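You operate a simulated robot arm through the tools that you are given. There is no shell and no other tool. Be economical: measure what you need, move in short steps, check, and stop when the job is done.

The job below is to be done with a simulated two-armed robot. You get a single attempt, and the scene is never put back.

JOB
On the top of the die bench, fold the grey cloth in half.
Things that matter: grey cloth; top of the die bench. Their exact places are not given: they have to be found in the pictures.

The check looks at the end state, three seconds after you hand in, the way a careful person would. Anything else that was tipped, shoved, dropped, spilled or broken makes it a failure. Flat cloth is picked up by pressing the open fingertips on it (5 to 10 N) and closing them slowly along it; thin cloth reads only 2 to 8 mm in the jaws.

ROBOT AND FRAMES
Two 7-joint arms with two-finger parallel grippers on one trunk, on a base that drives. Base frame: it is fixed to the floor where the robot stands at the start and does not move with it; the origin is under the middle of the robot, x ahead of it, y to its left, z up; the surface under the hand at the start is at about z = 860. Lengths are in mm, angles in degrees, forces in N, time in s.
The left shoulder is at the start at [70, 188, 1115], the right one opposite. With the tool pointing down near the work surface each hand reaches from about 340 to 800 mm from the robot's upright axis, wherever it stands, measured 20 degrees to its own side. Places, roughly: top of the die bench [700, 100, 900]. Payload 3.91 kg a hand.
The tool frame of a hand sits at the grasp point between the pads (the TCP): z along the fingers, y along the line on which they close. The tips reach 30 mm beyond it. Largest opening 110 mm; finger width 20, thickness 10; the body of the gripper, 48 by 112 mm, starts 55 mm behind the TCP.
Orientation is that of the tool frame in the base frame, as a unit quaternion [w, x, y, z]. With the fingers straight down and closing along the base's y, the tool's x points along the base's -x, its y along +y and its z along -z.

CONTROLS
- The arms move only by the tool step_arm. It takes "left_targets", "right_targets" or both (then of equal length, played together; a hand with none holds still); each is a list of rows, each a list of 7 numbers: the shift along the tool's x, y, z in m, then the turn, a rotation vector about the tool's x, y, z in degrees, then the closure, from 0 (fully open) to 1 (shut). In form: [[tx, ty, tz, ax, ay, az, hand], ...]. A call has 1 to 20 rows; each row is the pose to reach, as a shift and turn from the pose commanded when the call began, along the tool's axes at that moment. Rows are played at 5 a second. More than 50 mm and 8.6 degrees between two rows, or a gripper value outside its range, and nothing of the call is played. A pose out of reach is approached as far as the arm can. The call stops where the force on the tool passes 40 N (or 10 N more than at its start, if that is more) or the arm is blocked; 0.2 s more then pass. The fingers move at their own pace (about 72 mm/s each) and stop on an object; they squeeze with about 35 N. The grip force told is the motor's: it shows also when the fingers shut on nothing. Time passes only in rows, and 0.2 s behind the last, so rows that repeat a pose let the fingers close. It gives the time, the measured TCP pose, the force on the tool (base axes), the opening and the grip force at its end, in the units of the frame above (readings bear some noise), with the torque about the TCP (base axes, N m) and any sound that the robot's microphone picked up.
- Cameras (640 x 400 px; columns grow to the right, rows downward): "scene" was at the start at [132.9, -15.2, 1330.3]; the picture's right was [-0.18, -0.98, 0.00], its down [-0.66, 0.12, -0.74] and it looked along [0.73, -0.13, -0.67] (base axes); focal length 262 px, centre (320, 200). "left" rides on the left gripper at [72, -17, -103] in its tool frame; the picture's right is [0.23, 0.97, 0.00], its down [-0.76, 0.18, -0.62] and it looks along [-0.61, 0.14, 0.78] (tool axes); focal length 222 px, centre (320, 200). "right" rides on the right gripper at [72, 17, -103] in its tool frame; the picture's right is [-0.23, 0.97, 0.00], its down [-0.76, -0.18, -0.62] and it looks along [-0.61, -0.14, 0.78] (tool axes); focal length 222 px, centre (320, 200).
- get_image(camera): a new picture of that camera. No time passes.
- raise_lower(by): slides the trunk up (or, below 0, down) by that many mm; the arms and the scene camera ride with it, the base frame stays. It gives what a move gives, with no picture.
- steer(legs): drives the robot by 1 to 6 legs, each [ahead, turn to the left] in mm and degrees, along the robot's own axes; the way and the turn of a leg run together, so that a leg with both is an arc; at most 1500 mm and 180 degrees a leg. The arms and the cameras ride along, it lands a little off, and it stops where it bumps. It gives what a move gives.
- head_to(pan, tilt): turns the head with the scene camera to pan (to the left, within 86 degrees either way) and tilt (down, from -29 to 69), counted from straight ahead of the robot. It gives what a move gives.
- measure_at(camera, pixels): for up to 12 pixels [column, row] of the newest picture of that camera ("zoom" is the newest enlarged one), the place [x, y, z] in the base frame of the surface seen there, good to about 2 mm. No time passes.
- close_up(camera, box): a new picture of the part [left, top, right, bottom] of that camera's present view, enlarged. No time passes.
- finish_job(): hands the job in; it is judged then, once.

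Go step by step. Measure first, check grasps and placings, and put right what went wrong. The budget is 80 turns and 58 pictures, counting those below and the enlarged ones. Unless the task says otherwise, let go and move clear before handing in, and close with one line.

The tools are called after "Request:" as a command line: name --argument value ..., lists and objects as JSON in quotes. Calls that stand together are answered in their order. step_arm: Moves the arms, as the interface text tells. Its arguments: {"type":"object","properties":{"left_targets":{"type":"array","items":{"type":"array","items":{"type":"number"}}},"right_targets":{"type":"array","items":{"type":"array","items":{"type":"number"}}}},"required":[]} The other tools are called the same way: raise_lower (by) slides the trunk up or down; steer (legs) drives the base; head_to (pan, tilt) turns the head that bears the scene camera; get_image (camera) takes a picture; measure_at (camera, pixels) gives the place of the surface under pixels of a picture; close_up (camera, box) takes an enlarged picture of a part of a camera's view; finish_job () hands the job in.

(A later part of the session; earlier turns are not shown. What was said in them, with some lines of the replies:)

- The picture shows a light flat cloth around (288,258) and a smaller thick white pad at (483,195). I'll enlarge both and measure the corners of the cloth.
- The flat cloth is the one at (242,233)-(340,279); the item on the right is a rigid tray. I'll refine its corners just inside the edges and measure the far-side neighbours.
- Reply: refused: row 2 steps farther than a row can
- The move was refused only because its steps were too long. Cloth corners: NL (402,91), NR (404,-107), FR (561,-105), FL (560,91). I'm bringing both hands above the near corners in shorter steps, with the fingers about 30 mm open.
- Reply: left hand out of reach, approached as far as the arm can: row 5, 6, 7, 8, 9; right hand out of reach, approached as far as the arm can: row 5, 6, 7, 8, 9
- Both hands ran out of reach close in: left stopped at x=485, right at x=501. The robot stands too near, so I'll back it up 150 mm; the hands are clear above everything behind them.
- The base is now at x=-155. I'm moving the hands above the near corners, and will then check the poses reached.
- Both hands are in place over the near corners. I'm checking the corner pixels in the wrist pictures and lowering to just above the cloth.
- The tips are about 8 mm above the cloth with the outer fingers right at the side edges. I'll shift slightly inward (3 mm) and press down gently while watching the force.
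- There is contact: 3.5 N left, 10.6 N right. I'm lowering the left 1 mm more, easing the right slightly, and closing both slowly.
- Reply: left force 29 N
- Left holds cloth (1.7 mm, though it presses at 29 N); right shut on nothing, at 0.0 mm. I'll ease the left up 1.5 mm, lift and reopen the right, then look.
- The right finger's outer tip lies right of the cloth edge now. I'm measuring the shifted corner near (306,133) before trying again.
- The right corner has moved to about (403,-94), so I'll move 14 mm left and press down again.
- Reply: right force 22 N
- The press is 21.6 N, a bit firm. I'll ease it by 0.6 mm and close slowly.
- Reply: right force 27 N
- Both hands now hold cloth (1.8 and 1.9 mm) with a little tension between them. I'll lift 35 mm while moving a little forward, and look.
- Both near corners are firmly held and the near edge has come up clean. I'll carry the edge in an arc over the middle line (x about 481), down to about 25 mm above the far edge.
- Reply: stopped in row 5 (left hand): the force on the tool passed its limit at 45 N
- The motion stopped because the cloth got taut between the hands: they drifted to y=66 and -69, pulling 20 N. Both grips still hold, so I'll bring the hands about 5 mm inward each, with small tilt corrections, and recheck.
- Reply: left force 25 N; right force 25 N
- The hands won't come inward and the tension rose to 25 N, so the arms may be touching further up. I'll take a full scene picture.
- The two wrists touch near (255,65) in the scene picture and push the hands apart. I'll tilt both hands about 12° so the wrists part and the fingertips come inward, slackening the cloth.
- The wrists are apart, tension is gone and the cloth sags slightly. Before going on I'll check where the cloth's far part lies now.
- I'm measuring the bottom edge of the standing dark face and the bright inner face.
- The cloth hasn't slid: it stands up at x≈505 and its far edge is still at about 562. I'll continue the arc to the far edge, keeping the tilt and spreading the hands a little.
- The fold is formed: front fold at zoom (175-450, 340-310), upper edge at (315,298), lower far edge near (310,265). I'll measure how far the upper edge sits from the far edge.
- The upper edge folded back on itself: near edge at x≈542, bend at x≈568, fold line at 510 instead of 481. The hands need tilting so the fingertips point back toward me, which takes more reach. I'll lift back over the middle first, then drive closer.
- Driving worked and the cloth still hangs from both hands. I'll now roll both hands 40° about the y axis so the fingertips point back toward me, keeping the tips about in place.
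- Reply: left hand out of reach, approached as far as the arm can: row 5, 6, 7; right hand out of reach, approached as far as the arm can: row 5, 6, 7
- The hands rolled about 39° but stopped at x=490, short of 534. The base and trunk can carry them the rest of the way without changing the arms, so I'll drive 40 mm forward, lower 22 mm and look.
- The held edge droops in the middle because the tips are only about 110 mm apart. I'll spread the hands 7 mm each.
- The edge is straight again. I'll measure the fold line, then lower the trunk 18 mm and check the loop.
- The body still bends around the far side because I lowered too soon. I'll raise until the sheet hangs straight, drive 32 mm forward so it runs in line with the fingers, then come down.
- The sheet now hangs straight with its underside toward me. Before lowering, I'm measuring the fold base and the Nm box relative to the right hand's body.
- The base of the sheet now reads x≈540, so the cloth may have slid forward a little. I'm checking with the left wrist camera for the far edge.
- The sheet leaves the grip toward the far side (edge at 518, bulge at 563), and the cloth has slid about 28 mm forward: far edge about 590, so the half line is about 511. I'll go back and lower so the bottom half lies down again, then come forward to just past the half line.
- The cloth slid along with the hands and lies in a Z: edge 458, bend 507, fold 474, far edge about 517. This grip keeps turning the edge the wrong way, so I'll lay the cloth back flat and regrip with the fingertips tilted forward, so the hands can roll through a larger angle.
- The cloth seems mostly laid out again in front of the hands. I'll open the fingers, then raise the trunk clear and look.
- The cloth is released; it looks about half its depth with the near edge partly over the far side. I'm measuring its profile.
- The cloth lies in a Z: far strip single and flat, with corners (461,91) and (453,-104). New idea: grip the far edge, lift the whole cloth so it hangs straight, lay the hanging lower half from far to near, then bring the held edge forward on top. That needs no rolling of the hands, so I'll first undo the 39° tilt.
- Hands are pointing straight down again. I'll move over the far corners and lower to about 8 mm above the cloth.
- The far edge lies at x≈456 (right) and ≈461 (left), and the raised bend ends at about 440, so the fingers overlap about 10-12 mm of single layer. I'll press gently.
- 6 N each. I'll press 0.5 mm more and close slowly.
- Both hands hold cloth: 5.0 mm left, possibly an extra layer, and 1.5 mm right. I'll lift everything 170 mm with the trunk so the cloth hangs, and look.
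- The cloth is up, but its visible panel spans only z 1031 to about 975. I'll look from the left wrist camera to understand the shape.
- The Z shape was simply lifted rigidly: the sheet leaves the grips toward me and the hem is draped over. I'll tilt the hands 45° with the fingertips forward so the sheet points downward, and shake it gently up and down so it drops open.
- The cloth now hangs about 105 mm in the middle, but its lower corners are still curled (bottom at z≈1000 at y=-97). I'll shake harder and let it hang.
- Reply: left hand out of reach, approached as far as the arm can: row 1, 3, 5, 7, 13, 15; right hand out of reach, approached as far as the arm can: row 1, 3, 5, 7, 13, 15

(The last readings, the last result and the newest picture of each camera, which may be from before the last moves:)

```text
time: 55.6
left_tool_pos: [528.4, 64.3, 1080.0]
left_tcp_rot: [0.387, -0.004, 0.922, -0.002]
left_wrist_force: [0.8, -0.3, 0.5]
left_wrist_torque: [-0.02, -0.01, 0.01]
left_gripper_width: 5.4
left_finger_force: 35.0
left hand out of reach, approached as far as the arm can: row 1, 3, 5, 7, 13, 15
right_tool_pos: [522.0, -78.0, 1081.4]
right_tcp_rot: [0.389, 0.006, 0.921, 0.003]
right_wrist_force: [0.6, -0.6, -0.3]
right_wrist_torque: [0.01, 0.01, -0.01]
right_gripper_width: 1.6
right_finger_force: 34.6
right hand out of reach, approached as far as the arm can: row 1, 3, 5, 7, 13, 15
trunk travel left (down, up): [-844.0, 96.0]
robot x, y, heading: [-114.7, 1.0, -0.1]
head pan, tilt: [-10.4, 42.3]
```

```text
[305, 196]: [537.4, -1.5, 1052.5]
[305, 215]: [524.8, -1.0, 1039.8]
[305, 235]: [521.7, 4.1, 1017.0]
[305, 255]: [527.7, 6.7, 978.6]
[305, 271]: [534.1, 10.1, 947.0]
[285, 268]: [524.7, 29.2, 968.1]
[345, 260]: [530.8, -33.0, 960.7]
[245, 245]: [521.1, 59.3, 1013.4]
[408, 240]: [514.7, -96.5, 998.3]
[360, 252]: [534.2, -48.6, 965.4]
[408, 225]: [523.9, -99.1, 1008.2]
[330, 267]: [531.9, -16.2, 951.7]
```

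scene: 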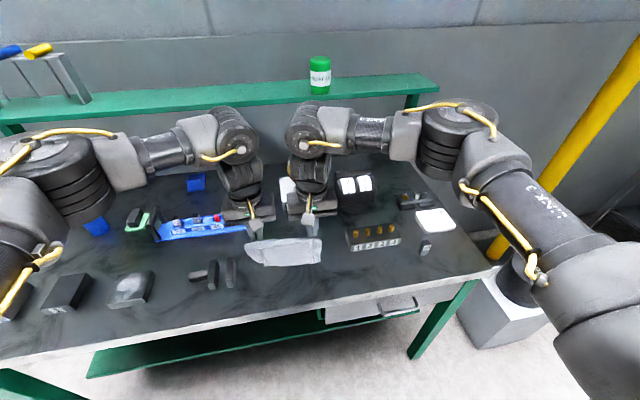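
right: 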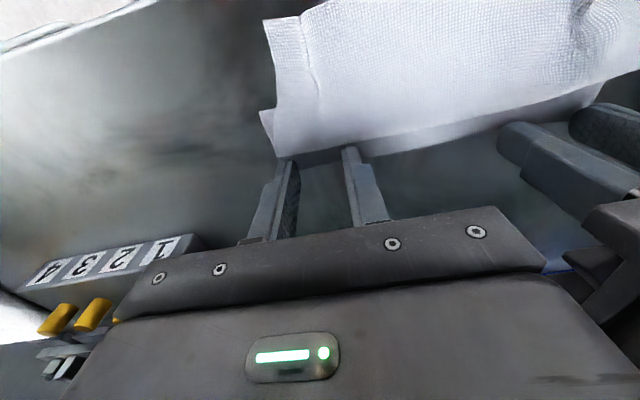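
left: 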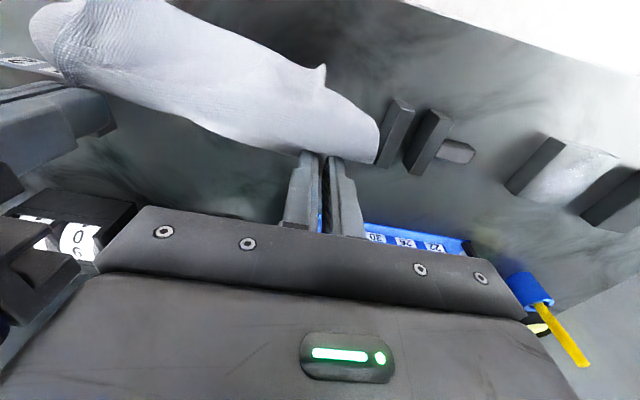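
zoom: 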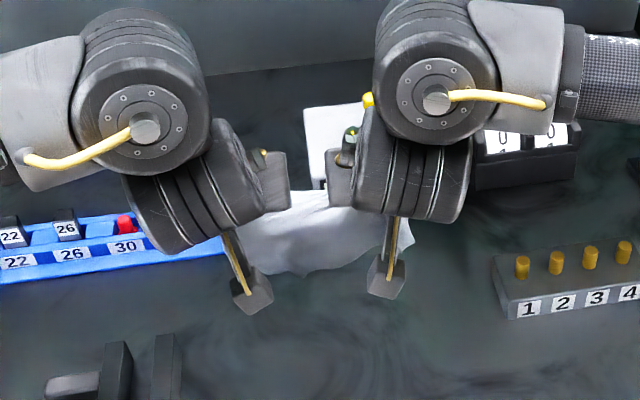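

The sheet now hangs almost fully (bottom z≈947, x≈532). I'll lower it until the bottom edge touches, then alternately back up and lower so the lower half lies from far to near.

Request:
raise_lower --by -88

Request:
steer --legs '[[-35, 0]]'

Request:
raise_lower --by -25

Request:
steer --legs '[[-40, 0]]'

Request:
raise_lower --by -22

Request:
get_image --camera "scene"

```text
time: 56.9
left_tool_pos: [527.8, 64.5, 994.9]
left_tcp_rot: [0.388, -0.003, 0.922, -0.002]
left_wrist_force: [-0.2, -0.2, -0.1]
left_wrist_torque: [0.0, 0.0, 0.0]
left_gripper_width: 5.3
left_finger_force: 35.2
right_tool_pos: [523.0, -77.6, 993.4]
right_tcp_rot: [0.388, 0.006, 0.922, 0.003]
right_wrist_force: [0.1, 1.1, 0.2]
right_wrist_torque: [0.0, 0.0, 0.0]
right_gripper_width: 1.5
right_finger_force: 35.3
trunk travel left (down, up): [-756.0, 184.0]
robot x, y, heading: [-115.3, 0.7, -0.3]
head pan, tilt: [-10.4, 42.3]
```

```text
time: 57.7
left_tool_pos: [497.0, 64.9, 989.9]
left_tcp_rot: [0.386, -0.004, 0.923, -0.002]
left_wrist_force: [0.0, -0.2, 0.0]
left_wrist_torque: [0.01, 0.03, -0.03]
left_gripper_width: 5.2
left_finger_force: 35.0
right_tool_pos: [490.5, -76.8, 991.9]
right_tcp_rot: [0.387, 0.007, 0.922, 0.002]
right_wrist_force: [-0.8, 0.3, 0.4]
right_wrist_torque: [0.02, 0.0, 0.03]
right_gripper_width: 1.2
right_finger_force: 35.0
trunk travel left (down, up): [-756.0, 184.0]
robot x, y, heading: [-154.0, 0.6, -0.2]
head pan, tilt: [-10.4, 42.3]
```

```text
time: 58.4
left_tool_pos: [491.0, 64.7, 968.5]
left_tcp_rot: [0.388, -0.004, 0.922, -0.002]
left_wrist_force: [0.3, -0.3, 0.8]
left_wrist_torque: [0.02, 0.01, -0.01]
left_gripper_width: 5.1
left_finger_force: 34.6
right_tool_pos: [484.8, -76.9, 970.7]
right_tcp_rot: [0.389, 0.006, 0.921, 0.003]
right_wrist_force: [-1.1, 0.5, 0.8]
right_wrist_torque: [-0.02, 0.03, 0.01]
right_gripper_width: 1.6
right_finger_force: 35.3
trunk travel left (down, up): [-731.0, 209.0]
robot x, y, heading: [-155.4, -1.6, -0.1]
head pan, tilt: [-10.4, 42.3]
```

```text
time: 59.3
left_tool_pos: [457.0, 65.5, 965.1]
left_tcp_rot: [0.386, -0.005, 0.922, -0.001]
left_wrist_force: [0.9, -0.1, -0.5]
left_wrist_torque: [0.01, 0.01, -0.02]
left_gripper_width: 5.1
left_finger_force: 34.5
right_tool_pos: [452.5, -77.6, 965.7]
right_tcp_rot: [0.387, 0.006, 0.922, 0.003]
right_wrist_force: [0.6, 0.5, -0.7]
right_wrist_torque: [0.02, -0.02, 0.02]
right_gripper_width: 1.2
right_finger_force: 35.0
trunk travel left (down, up): [-731.0, 209.0]
robot x, y, heading: [-190.2, -0.2, -0.4]
head pan, tilt: [-10.4, 42.3]
```

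```text
time: 60.0
left_tool_pos: [452.3, 64.1, 947.3]
left_tcp_rot: [0.388, -0.004, 0.922, -0.002]
left_wrist_force: [-0.1, -0.6, 0.4]
left_wrist_torque: [0.02, -0.01, -0.01]
left_gripper_width: 5.1
left_finger_force: 34.4
right_tool_pos: [446.5, -77.5, 948.0]
right_tcp_rot: [0.389, 0.006, 0.921, 0.003]
right_wrist_force: [0.7, 0.2, -0.1]
right_wrist_torque: [0.0, 0.01, -0.01]
right_gripper_width: 1.3
right_finger_force: 35.0
trunk travel left (down, up): [-709.0, 231.0]
robot x, y, heading: [-193.3, -0.1, -0.0]
head pan, tilt: [-10.4, 42.3]
```

```text
4 pictures are left
```

scene: 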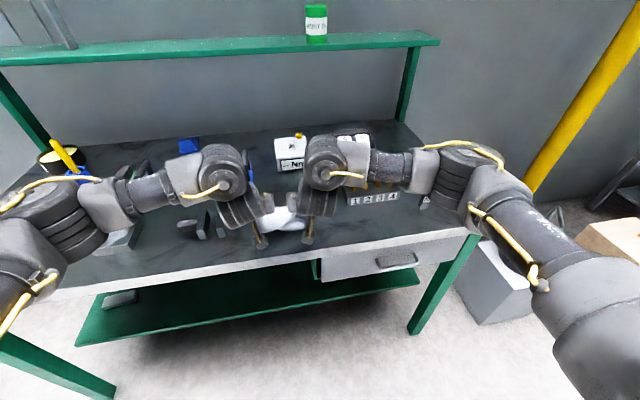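

Request:
measure_at --camera "scene" --pixels '[[282, 207], [282, 212], [282, 217], [282, 222], [282, 226], [282, 229], [282, 232], [270, 222], [295, 222], [300, 228], [265, 228], [290, 200]]'

```text
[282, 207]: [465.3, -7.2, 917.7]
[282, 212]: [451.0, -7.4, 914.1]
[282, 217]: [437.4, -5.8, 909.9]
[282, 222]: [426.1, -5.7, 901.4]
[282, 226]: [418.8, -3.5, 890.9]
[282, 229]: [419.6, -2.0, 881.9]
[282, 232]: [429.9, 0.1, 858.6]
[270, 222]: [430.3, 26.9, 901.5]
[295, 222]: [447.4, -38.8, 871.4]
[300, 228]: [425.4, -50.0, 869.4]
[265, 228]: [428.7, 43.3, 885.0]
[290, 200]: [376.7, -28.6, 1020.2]
```

The sheet now makes a clean C: held edge at (470,920), front bend at x≈419, lower half running under toward x≈500. I'll ease the hand tilt to -15° and carry the held edge forward and down over the lower half.

Request:
step_arm --left_targets '[[0, 0, 0, 0, 6, 0, 1], [0, 0, 0, 0, 12, 0, 1], [0, 0, 0, 0, 18, 0, 1], [0, 0, 0, 0, 24, 0, 1], [0, 0, 0, 0, 30, 0, 1], [0, 0, 0, 0, 30, 0, 1]]' --right_targets '[[0, 0, 0, 0, 6, 0, 1], [0, 0, 0, 0, 12, 0, 1], [0, 0, 0, 0, 18, 0, 1], [0, 0, 0, 0, 24, 0, 1], [0, 0, 0, 0, 30, 0, 1], [0, 0, 0, 0, 30, 0, 1]]'

Request:
steer --legs '[[20, 0]]'

Request:
raise_lower --by -26

Request:
steer --legs '[[14, 0]]'

Request:
raise_lower --by -20

Request:
close_up --camera "scene" --box '[210, 140, 350, 250]'

```text
time: 61.4
left_tool_pos: [453.0, 64.3, 946.1]
left_tcp_rot: [0.135, -0.004, 0.991, -0.003]
left_wrist_force: [0.1, -1.6, 0.5]
left_wrist_torque: [-0.02, -0.02, -0.03]
left_gripper_width: 4.9
left_finger_force: 34.9
right_tool_pos: [448.8, -77.1, 945.7]
right_tcp_rot: [0.136, 0.005, 0.991, 0.005]
right_wrist_force: [-0.8, 0.7, 0.1]
right_wrist_torque: [0.01, 0.05, -0.02]
right_gripper_width: 1.4
right_finger_force: 34.5
trunk travel left (down, up): [-709.0, 231.0]
robot x, y, heading: [-190.2, 1.4, -0.0]
head pan, tilt: [-10.4, 42.3]
```

```text
time: 62.2
left_tool_pos: [468.1, 64.1, 948.5]
left_tcp_rot: [0.139, -0.003, 0.99, -0.003]
left_wrist_force: [0.4, -1.1, 0.7]
left_wrist_torque: [-0.01, -0.03, -0.01]
left_gripper_width: 5.4
left_finger_force: 35.1
right_tool_pos: [464.1, -77.6, 949.7]
right_tcp_rot: [0.139, 0.005, 0.99, 0.004]
right_wrist_force: [-0.8, -0.1, 0.6]
right_wrist_torque: [0.03, -0.05, 0.01]
right_gripper_width: 1.6
right_finger_force: 35.0
trunk travel left (down, up): [-709.0, 231.0]
robot x, y, heading: [-171.7, -2.8, -0.2]
head pan, tilt: [-10.4, 42.3]
```

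```text
time: 62.9
left_tool_pos: [473.2, 64.2, 918.4]
left_tcp_rot: [0.135, -0.004, 0.991, -0.003]
left_wrist_force: [0.5, 0.0, -0.9]
left_wrist_torque: [-0.01, 0.0, 0.02]
left_gripper_width: 5.2
left_finger_force: 35.3
right_tool_pos: [468.1, -76.8, 920.4]
right_tcp_rot: [0.137, 0.006, 0.991, 0.003]
right_wrist_force: [0.2, 0.5, -0.9]
right_wrist_torque: [0.0, 0.01, -0.01]
right_gripper_width: 1.3
right_finger_force: 34.8
trunk travel left (down, up): [-683.0, 257.0]
robot x, y, heading: [-173.5, 0.7, -0.0]
head pan, tilt: [-10.4, 42.3]
```

```text
time: 63.7
left_tool_pos: [485.4, 63.6, 921.5]
left_tcp_rot: [0.138, -0.004, 0.99, -0.003]
left_wrist_force: [-0.2, -0.7, -0.3]
left_wrist_torque: [0.02, -0.04, 0.01]
left_gripper_width: 4.9
left_finger_force: 34.7
right_tool_pos: [480.0, -76.9, 921.7]
right_tcp_rot: [0.138, 0.005, 0.99, 0.004]
right_wrist_force: [-1.5, 1.1, 0.1]
right_wrist_torque: [-0.02, -0.06, 0.0]
right_gripper_width: 1.4
right_finger_force: 34.6
trunk travel left (down, up): [-683.0, 257.0]
robot x, y, heading: [-160.5, -4.4, -0.3]
head pan, tilt: [-10.4, 42.3]
```

```text
time: 64.3
left_tool_pos: [488.5, 63.9, 900.8]
left_tcp_rot: [0.136, -0.003, 0.991, -0.003]
left_wrist_force: [-0.4, -1.0, -0.3]
left_wrist_torque: [0.04, 0.0, 0.0]
left_gripper_width: 5.3
left_finger_force: 34.6
right_tool_pos: [481.0, -78.1, 899.7]
right_tcp_rot: [0.137, 0.005, 0.991, 0.005]
right_wrist_force: [-0.3, 0.4, 1.2]
right_wrist_torque: [-0.02, -0.01, -0.03]
right_gripper_width: 1.2
right_finger_force: 35.0
trunk travel left (down, up): [-663.0, 277.0]
robot x, y, heading: [-160.6, -1.1, -0.1]
head pan, tilt: [-10.4, 42.3]
```

```text
3.64 times, centred on (280, 195) of scene
```

zoom: 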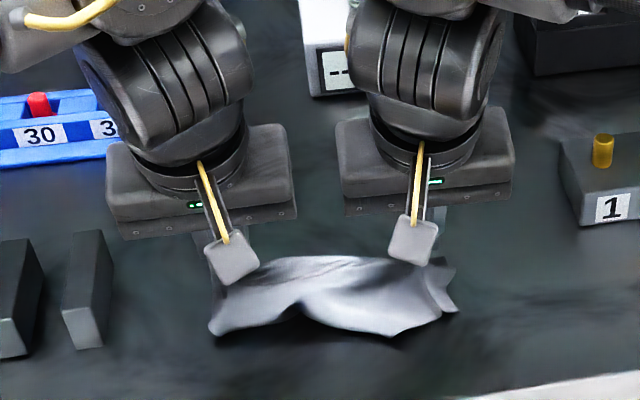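

Request:
measure_at --camera "zoom" --pixels '[[215, 332], [250, 322], [300, 305], [300, 320], [350, 325], [400, 333], [452, 308], [435, 270], [330, 260], [330, 285], [300, 290], [380, 300]]'

```text
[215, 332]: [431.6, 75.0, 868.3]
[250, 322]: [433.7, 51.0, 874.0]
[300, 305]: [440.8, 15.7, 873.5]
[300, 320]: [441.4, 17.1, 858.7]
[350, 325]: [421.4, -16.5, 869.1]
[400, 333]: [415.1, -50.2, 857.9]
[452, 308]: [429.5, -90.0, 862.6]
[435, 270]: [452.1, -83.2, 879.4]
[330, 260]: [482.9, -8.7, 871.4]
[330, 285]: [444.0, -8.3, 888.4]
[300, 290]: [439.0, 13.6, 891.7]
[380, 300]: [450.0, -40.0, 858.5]
```

The sheet lies arched between x≈420 and ≈490. I'll lower the last bit, release and lift clear, to see the true resting shape.

Request:
raise_lower --by -8

Request:
step_arm --left_targets '[[0, 0, 0, 0, 0, 0, 0.95], [0, 0, 0, 0, 0, 0, 0.88], [0, 0, 0, 0, 0, 0, 0.8], [0, 0, 0, 0, 0, 0, 0.73], [0, 0, 0, 0, 0, 0, 0.73], [0, 0, -0.02, 0, 0, 0, 0.73], [0, 0, -0.05, 0, 0, 0, 0.73], [0, 0, -0.05, 0, 0, 0, 0.73]]' --right_targets '[[0, 0, 0, 0, 0, 0, 0.95], [0, 0, 0, 0, 0, 0, 0.88], [0, 0, 0, 0, 0, 0, 0.8], [0, 0, 0, 0, 0, 0, 0.73], [0, 0, 0, 0, 0, 0, 0.73], [0, 0, -0.02, 0, 0, 0, 0.73], [0, 0, -0.05, 0, 0, 0, 0.73], [0, 0, -0.05, 0, 0, 0, 0.73]]'

Request:
raise_lower --by 120

Request:
close_up --camera "scene" --box '[200, 180, 370, 310]'

```text
time: 64.9
left_tool_pos: [487.1, 64.3, 892.2]
left_tcp_rot: [0.137, -0.004, 0.991, -0.003]
left_wrist_force: [-0.8, -0.8, 1.8]
left_wrist_torque: [0.01, -0.03, 0.01]
left_gripper_width: 5.5
left_finger_force: 35.3
right_tool_pos: [481.7, -76.5, 893.4]
right_tcp_rot: [0.138, 0.006, 0.99, 0.004]
right_wrist_force: [0.9, 0.4, 3.4]
right_wrist_torque: [0.04, 0.05, 0.0]
right_gripper_width: 1.5
right_finger_force: 34.9
trunk travel left (down, up): [-655.0, 285.0]
robot x, y, heading: [-156.9, -0.4, 0.0]
head pan, tilt: [-10.4, 42.3]
```

```text
time: 66.7
left_tool_pos: [475.6, 65.1, 940.6]
left_tcp_rot: [0.135, -0.003, 0.991, -0.004]
left_wrist_force: [0.0, -1.1, 0.4]
left_wrist_torque: [0.0, 0.0, 0.01]
left_gripper_width: 29.8
left_finger_force: 0.1
right_tool_pos: [469.6, -79.0, 939.1]
right_tcp_rot: [0.136, 0.005, 0.991, 0.004]
right_wrist_force: [0.7, 0.3, 0.2]
right_wrist_torque: [0.0, 0.03, 0.0]
right_gripper_width: 29.9
right_finger_force: 0.0
trunk travel left (down, up): [-655.0, 285.0]
robot x, y, heading: [-158.0, -2.3, -0.2]
head pan, tilt: [-10.4, 42.3]
```

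```text
time: 68.2
left_tool_pos: [473.9, 64.2, 1061.0]
left_tcp_rot: [0.136, -0.004, 0.991, -0.002]
left_wrist_force: [0.8, -1.2, -0.1]
left_wrist_torque: [0.01, 0.01, 0.02]
left_gripper_width: 29.6
left_finger_force: 0.1
right_tool_pos: [470.2, -79.3, 1060.9]
right_tcp_rot: [0.136, 0.005, 0.991, 0.004]
right_wrist_force: [-0.4, -0.2, 0.7]
right_wrist_torque: [0.01, -0.03, 0.02]
right_gripper_width: 29.7
right_finger_force: 0.1
trunk travel left (down, up): [-775.0, 165.0]
robot x, y, heading: [-157.4, 1.7, 0.0]
head pan, tilt: [-10.4, 42.3]
```

```text
3.08 times, centred on (285, 245) of scene
```

zoom: 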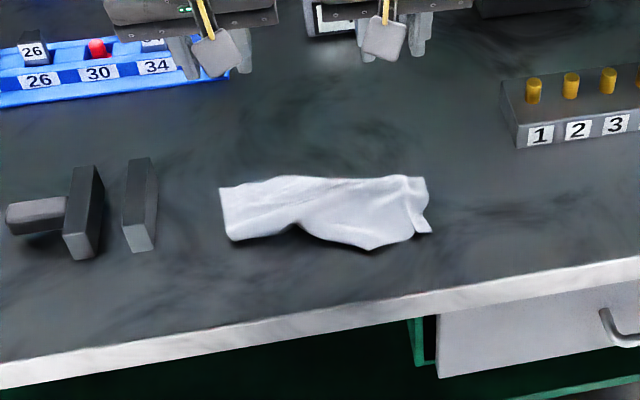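

The cloth rests as a strip about half its original depth. I'm measuring its outline and heights.

Request:
measure_at --camera "zoom" --pixels '[[222, 190], [290, 179], [350, 181], [424, 179], [430, 230], [410, 232], [370, 248], [330, 238], [298, 225], [235, 238], [330, 200], [260, 210]]'

```text
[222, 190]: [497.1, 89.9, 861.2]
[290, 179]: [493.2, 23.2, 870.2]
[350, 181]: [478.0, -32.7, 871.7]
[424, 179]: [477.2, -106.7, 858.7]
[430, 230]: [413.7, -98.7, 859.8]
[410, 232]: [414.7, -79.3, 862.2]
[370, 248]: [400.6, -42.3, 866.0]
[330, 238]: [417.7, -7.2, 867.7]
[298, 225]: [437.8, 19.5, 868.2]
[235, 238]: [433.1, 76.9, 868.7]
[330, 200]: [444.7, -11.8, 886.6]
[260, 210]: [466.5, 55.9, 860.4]
```

Heights vary (886 in the middle at x≈445), so I can't tell the layering from here. I'll look with the left wrist camera from above.

Request:
get_image --camera "left"

```text
1 pictures are left
```

left: 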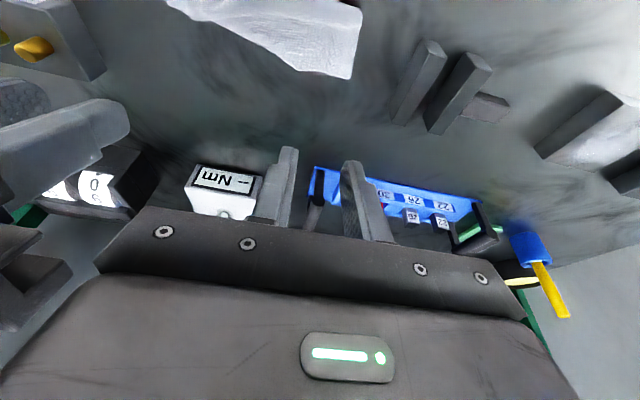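

Request:
measure_at --camera "left" --pixels '[[345, 74], [320, 70], [295, 66], [270, 45], [240, 30], [210, 18], [355, 15], [335, 40], [310, 50], [290, 30], [330, 10], [280, 8]]'

```text
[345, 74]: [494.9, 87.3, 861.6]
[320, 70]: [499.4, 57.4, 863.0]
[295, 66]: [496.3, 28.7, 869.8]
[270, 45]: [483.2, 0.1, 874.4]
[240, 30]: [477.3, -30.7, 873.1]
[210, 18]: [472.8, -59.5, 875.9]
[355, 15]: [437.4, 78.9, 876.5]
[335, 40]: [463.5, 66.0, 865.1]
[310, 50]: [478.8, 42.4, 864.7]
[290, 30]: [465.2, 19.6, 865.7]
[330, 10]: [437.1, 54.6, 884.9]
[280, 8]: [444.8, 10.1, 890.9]
```

The profile (back edge z≈862 at x≈497, rising to about 888 at x≈440, then a rounded front) fits a single fold with a springy loop along the front. I'll straighten the hands and press that loop flat on both sides with the fingertips.

Request:
step_arm --left_targets '[[0.01, 0, 0.02, 0, 5, 0, 0.73], [0.02, 0, 0.04, 0, 10, 0, 0.73], [0.028, 0, 0.06, 0, 15.5, 0, 0.73], [0.028, 0, 0.06, 0, 15.5, 0, 0.73]]' --right_targets '[[0.01, 0, 0.02, 0, 5, 0, 0.73], [0.02, 0, 0.04, 0, 10, 0, 0.73], [0.028, 0, 0.06, 0, 15.5, 0, 0.73], [0.028, 0, 0.06, 0, 15.5, 0, 0.73]]'

```text
time: 69.2
left_tool_pos: [463.7, 64.1, 996.2]
left_tcp_rot: [0.001, -0.003, 1.0, -0.003]
left_wrist_force: [-0.1, -0.6, 0.1]
left_wrist_torque: [-0.03, -0.01, 0.01]
left_gripper_width: 29.6
left_finger_force: 0.1
right_tool_pos: [457.4, -76.3, 996.1]
right_tcp_rot: [0.001, 0.004, 1.0, 0.005]
right_wrist_force: [0.2, -0.8, -0.3]
right_wrist_torque: [-0.03, -0.04, -0.01]
right_gripper_width: 30.1
right_finger_force: 0.1
trunk travel left (down, up): [-775.0, 165.0]
robot x, y, heading: [-157.7, 0.5, 0.1]
head pan, tilt: [-10.4, 42.3]
```

Hands are straight at z=996. I'll press down at x≈460 first, then step toward the front.

Request:
step_arm --left_targets '[[0, 0, 0.04, 0, 0, 0, 0.73], [0, 0, 0.08, 0, 0, 0, 0.73], [0, 0, 0.095, 0, 0, 0, 0.73], [0, 0, 0.102, 0, 0, 0, 0.73], [0, 0, 0.104, 0, 0, 0, 0.73], [0, 0, 0.08, 0, 0, 0, 0.73], [0.018, 0, 0.08, 0, 0, 0, 0.73], [0.018, 0, 0.095, 0, 0, 0, 0.73], [0.018, 0, 0.102, 0, 0, 0, 0.73], [0.018, 0, 0.104, 0, 0, 0, 0.73], [0.018, 0, 0.104, 0, 0, 0, 0.73], [0.018, 0, 0.07, 0, 0, 0, 0.73]]' --right_targets '[[0, 0, 0.04, 0, 0, 0, 0.73], [0, 0, 0.08, 0, 0, 0, 0.73], [0, 0, 0.095, 0, 0, 0, 0.73], [0, 0, 0.102, 0, 0, 0, 0.73], [0, 0, 0.104, 0, 0, 0, 0.73], [0, 0, 0.08, 0, 0, 0, 0.73], [0.025, 0, 0.08, 0, 0, 0, 0.73], [0.025, 0, 0.095, 0, 0, 0, 0.73], [0.025, 0, 0.102, 0, 0, 0, 0.73], [0.025, 0, 0.104, 0, 0, 0, 0.73], [0.025, 0, 0.104, 0, 0, 0, 0.73], [0.025, 0, 0.07, 0, 0, 0, 0.73]]'

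```text
time: 71.8
left_tool_pos: [442.2, 63.3, 928.2]
left_tcp_rot: [0.002, -0.003, 1.0, -0.004]
left_wrist_force: [0.0, 0.7, -0.1]
left_wrist_torque: [0.0, 0.01, 0.02]
left_gripper_width: 29.9
left_finger_force: 0.1
right_tool_pos: [432.4, -77.0, 925.6]
right_tcp_rot: [0.002, 0.005, 1.0, 0.006]
right_wrist_force: [-1.1, 0.0, 0.1]
right_wrist_torque: [0.01, -0.03, 0.01]
right_gripper_width: 29.8
right_finger_force: 0.1
trunk travel left (down, up): [-775.0, 165.0]
robot x, y, heading: [-159.5, 3.0, -0.2]
head pan, tilt: [-10.4, 42.3]
```

No trouble so far. The right hand retreats up and outward, and then the left presses the middle of the fold at y≈23, -17 and -45.

Request:
step_arm --right_targets '[[0, -0.02, -0.03, 0, 0, 0, 0.73], [0, -0.045, -0.06, 0, 0, 0, 0.73], [-0.01, -0.075, -0.085, 0, 0, 0, 0.73], [-0.02, -0.11, -0.1, 0, 0, 0, 0.73], [-0.03, -0.14, -0.1, 0, 0, 0, 0.73], [-0.03, -0.14, -0.1, 0, 0, 0, 0.73]]'

Request:
step_arm --left_targets '[[-0.018, -0.04, 0, 0, 0, 0, 0.73], [-0.018, -0.04, 0.025, 0, 0, 0, 0.73], [-0.018, -0.04, 0.036, 0, 0, 0, 0.73], [-0.018, -0.04, 0.015, 0, 0, 0, 0.73], [0.0, -0.04, 0.015, 0, 0, 0, 0.73], [0.0, -0.04, 0.03, 0, 0, 0, 0.73], [0, -0.04, 0.036, 0, 0, 0, 0.73], [0, -0.04, 0.015, 0, 0, 0, 0.73], [-0.012, -0.08, 0.01, 0, 0, 0, 0.73], [-0.012, -0.08, 0.03, 0, 0, 0, 0.73], [-0.012, -0.08, 0.036, 0, 0, 0, 0.73], [-0.012, -0.08, 0.015, 0, 0, 0, 0.73], [0.01, -0.08, 0.015, 0, 0, 0, 0.73], [0.01, -0.08, 0.03, 0, 0, 0, 0.73], [0.01, -0.08, 0.036, 0, 0, 0, 0.73], [0.01, -0.08, 0.01, 0, 0, 0, 0.73], [0.015, -0.108, 0.01, 0, 0, 0, 0.73], [0.015, -0.108, 0.03, 0, 0, 0, 0.73], [0.015, -0.108, 0.036, 0, 0, 0, 0.73], [0.015, -0.108, 0, 0, 0, 0, 0.73]]'

```text
time: 73.2
left_tool_pos: [444.8, 64.5, 926.6]
left_tcp_rot: [0.001, -0.003, 1.0, -0.004]
left_wrist_force: [0.4, 0.6, 0.0]
left_wrist_torque: [-0.01, 0.01, -0.02]
left_gripper_width: 29.5
left_finger_force: 0.1
right_tool_pos: [460.7, -217.9, 1023.4]
right_tcp_rot: [0.002, 0.004, 1.0, 0.004]
right_wrist_force: [-1.1, 0.0, -0.2]
right_wrist_torque: [0.0, 0.02, -0.01]
right_gripper_width: 29.6
right_finger_force: 0.1
trunk travel left (down, up): [-775.0, 165.0]
robot x, y, heading: [-158.8, -6.1, 0.0]
head pan, tilt: [-10.4, 42.3]
```

```text
time: 77.4
left_tool_pos: [430.3, -44.8, 924.8]
left_tcp_rot: [0.001, -0.003, 1.0, -0.004]
left_wrist_force: [-0.2, -0.5, -0.1]
left_wrist_torque: [0.02, -0.04, -0.01]
left_gripper_width: 29.9
left_finger_force: 0.1
right_tool_pos: [462.0, -219.3, 1024.7]
right_tcp_rot: [0.002, 0.005, 1.0, 0.006]
right_wrist_force: [-0.6, 0.0, 0.3]
right_wrist_torque: [0.0, 0.0, 0.0]
right_gripper_width: 29.8
right_finger_force: 0.1
trunk travel left (down, up): [-775.0, 165.0]
robot x, y, heading: [-160.5, 3.1, -0.2]
head pan, tilt: [-10.4, 42.3]
```

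The pressing ran without stops. I'll lift the left hand clear to its own side and use the last picture to check the result.

Request:
step_arm --left_targets '[[0, 0.02, -0.03, 0, 0, 0, 0.73], [0, 0.05, -0.06, 0, 0, 0, 0.73], [-0.01, 0.09, -0.085, 0, 0, 0, 0.73], [-0.02, 0.13, -0.1, 0, 0, 0, 0.73], [-0.03, 0.17, -0.1, 0, 0, 0, 0.73], [-0.03, 0.21, -0.1, 0, 0, 0, 0.73], [-0.03, 0.24, -0.1, 0, 0, 0, 0.73], [-0.03, 0.24, -0.1, 0, 0, 0, 0.73]]'

Request:
close_up --camera "scene" --box '[220, 200, 350, 290]'

```text
time: 79.2
left_tool_pos: [459.7, 196.8, 1024.3]
left_tcp_rot: [0.001, -0.003, 1.0, -0.003]
left_wrist_force: [-0.8, 0.4, -0.6]
left_wrist_torque: [0.02, 0.02, -0.05]
left_gripper_width: 30.1
left_finger_force: 0.1
right_tool_pos: [461.4, -218.0, 1024.6]
right_tcp_rot: [0.002, 0.004, 1.0, 0.005]
right_wrist_force: [-0.2, -0.9, 0.2]
right_wrist_torque: [-0.02, -0.03, -0.01]
right_gripper_width: 29.8
right_finger_force: 0.0
trunk travel left (down, up): [-775.0, 165.0]
robot x, y, heading: [-160.2, -2.2, -0.1]
head pan, tilt: [-10.4, 42.3]
```

```text
4.44 times, centred on (285, 245) of scene
```

zoom: 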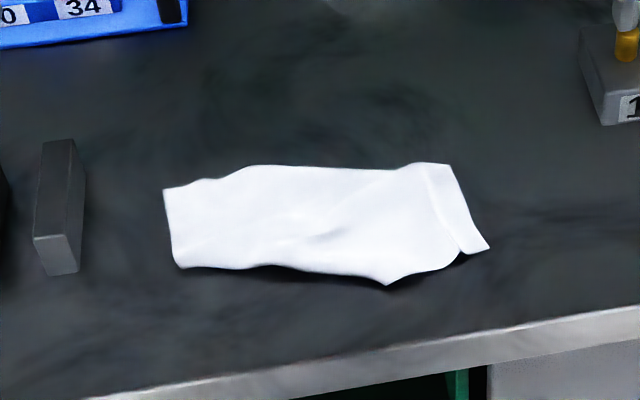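

Request:
measure_at --camera "zoom" --pixels '[[167, 192], [250, 170], [350, 172], [447, 167], [484, 247], [462, 248], [388, 282], [280, 264], [182, 264], [320, 220], [240, 225], [400, 230]]'

```text
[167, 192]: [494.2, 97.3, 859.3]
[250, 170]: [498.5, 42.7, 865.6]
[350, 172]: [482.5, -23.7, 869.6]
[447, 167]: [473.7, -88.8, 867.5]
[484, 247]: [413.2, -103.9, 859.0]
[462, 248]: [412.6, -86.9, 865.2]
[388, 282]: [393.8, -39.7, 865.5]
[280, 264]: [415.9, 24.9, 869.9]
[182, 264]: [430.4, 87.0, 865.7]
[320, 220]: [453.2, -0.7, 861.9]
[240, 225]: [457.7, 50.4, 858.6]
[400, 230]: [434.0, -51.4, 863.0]
```

The last measurements show the cloth lying nearly flat (z 859-870) as a strip about 200 mm long and 60-90 mm deep; the half depth would be 79 mm. Nothing else looks moved in this last view, and both hands are open and clear. I have no pictures left, so more adjusting would be blind, and I'm handing in.

Request:
finish_job

```text
The job is handed in.
```

I handed in the grey cloth folded to roughly half its depth on the die bench, but the fold is uneven and I couldn't confirm it is one clean fold. It measures 60–90 mm deep along its length, where an exact half would be 79 mm. The front edge is wavy, one corner flap sticks out at the right, and I couldn't see how the layers lie underneath. Both hands had let go and were clear, and nothing else looked moved in the last close-up, which showed only the area around the cloth.
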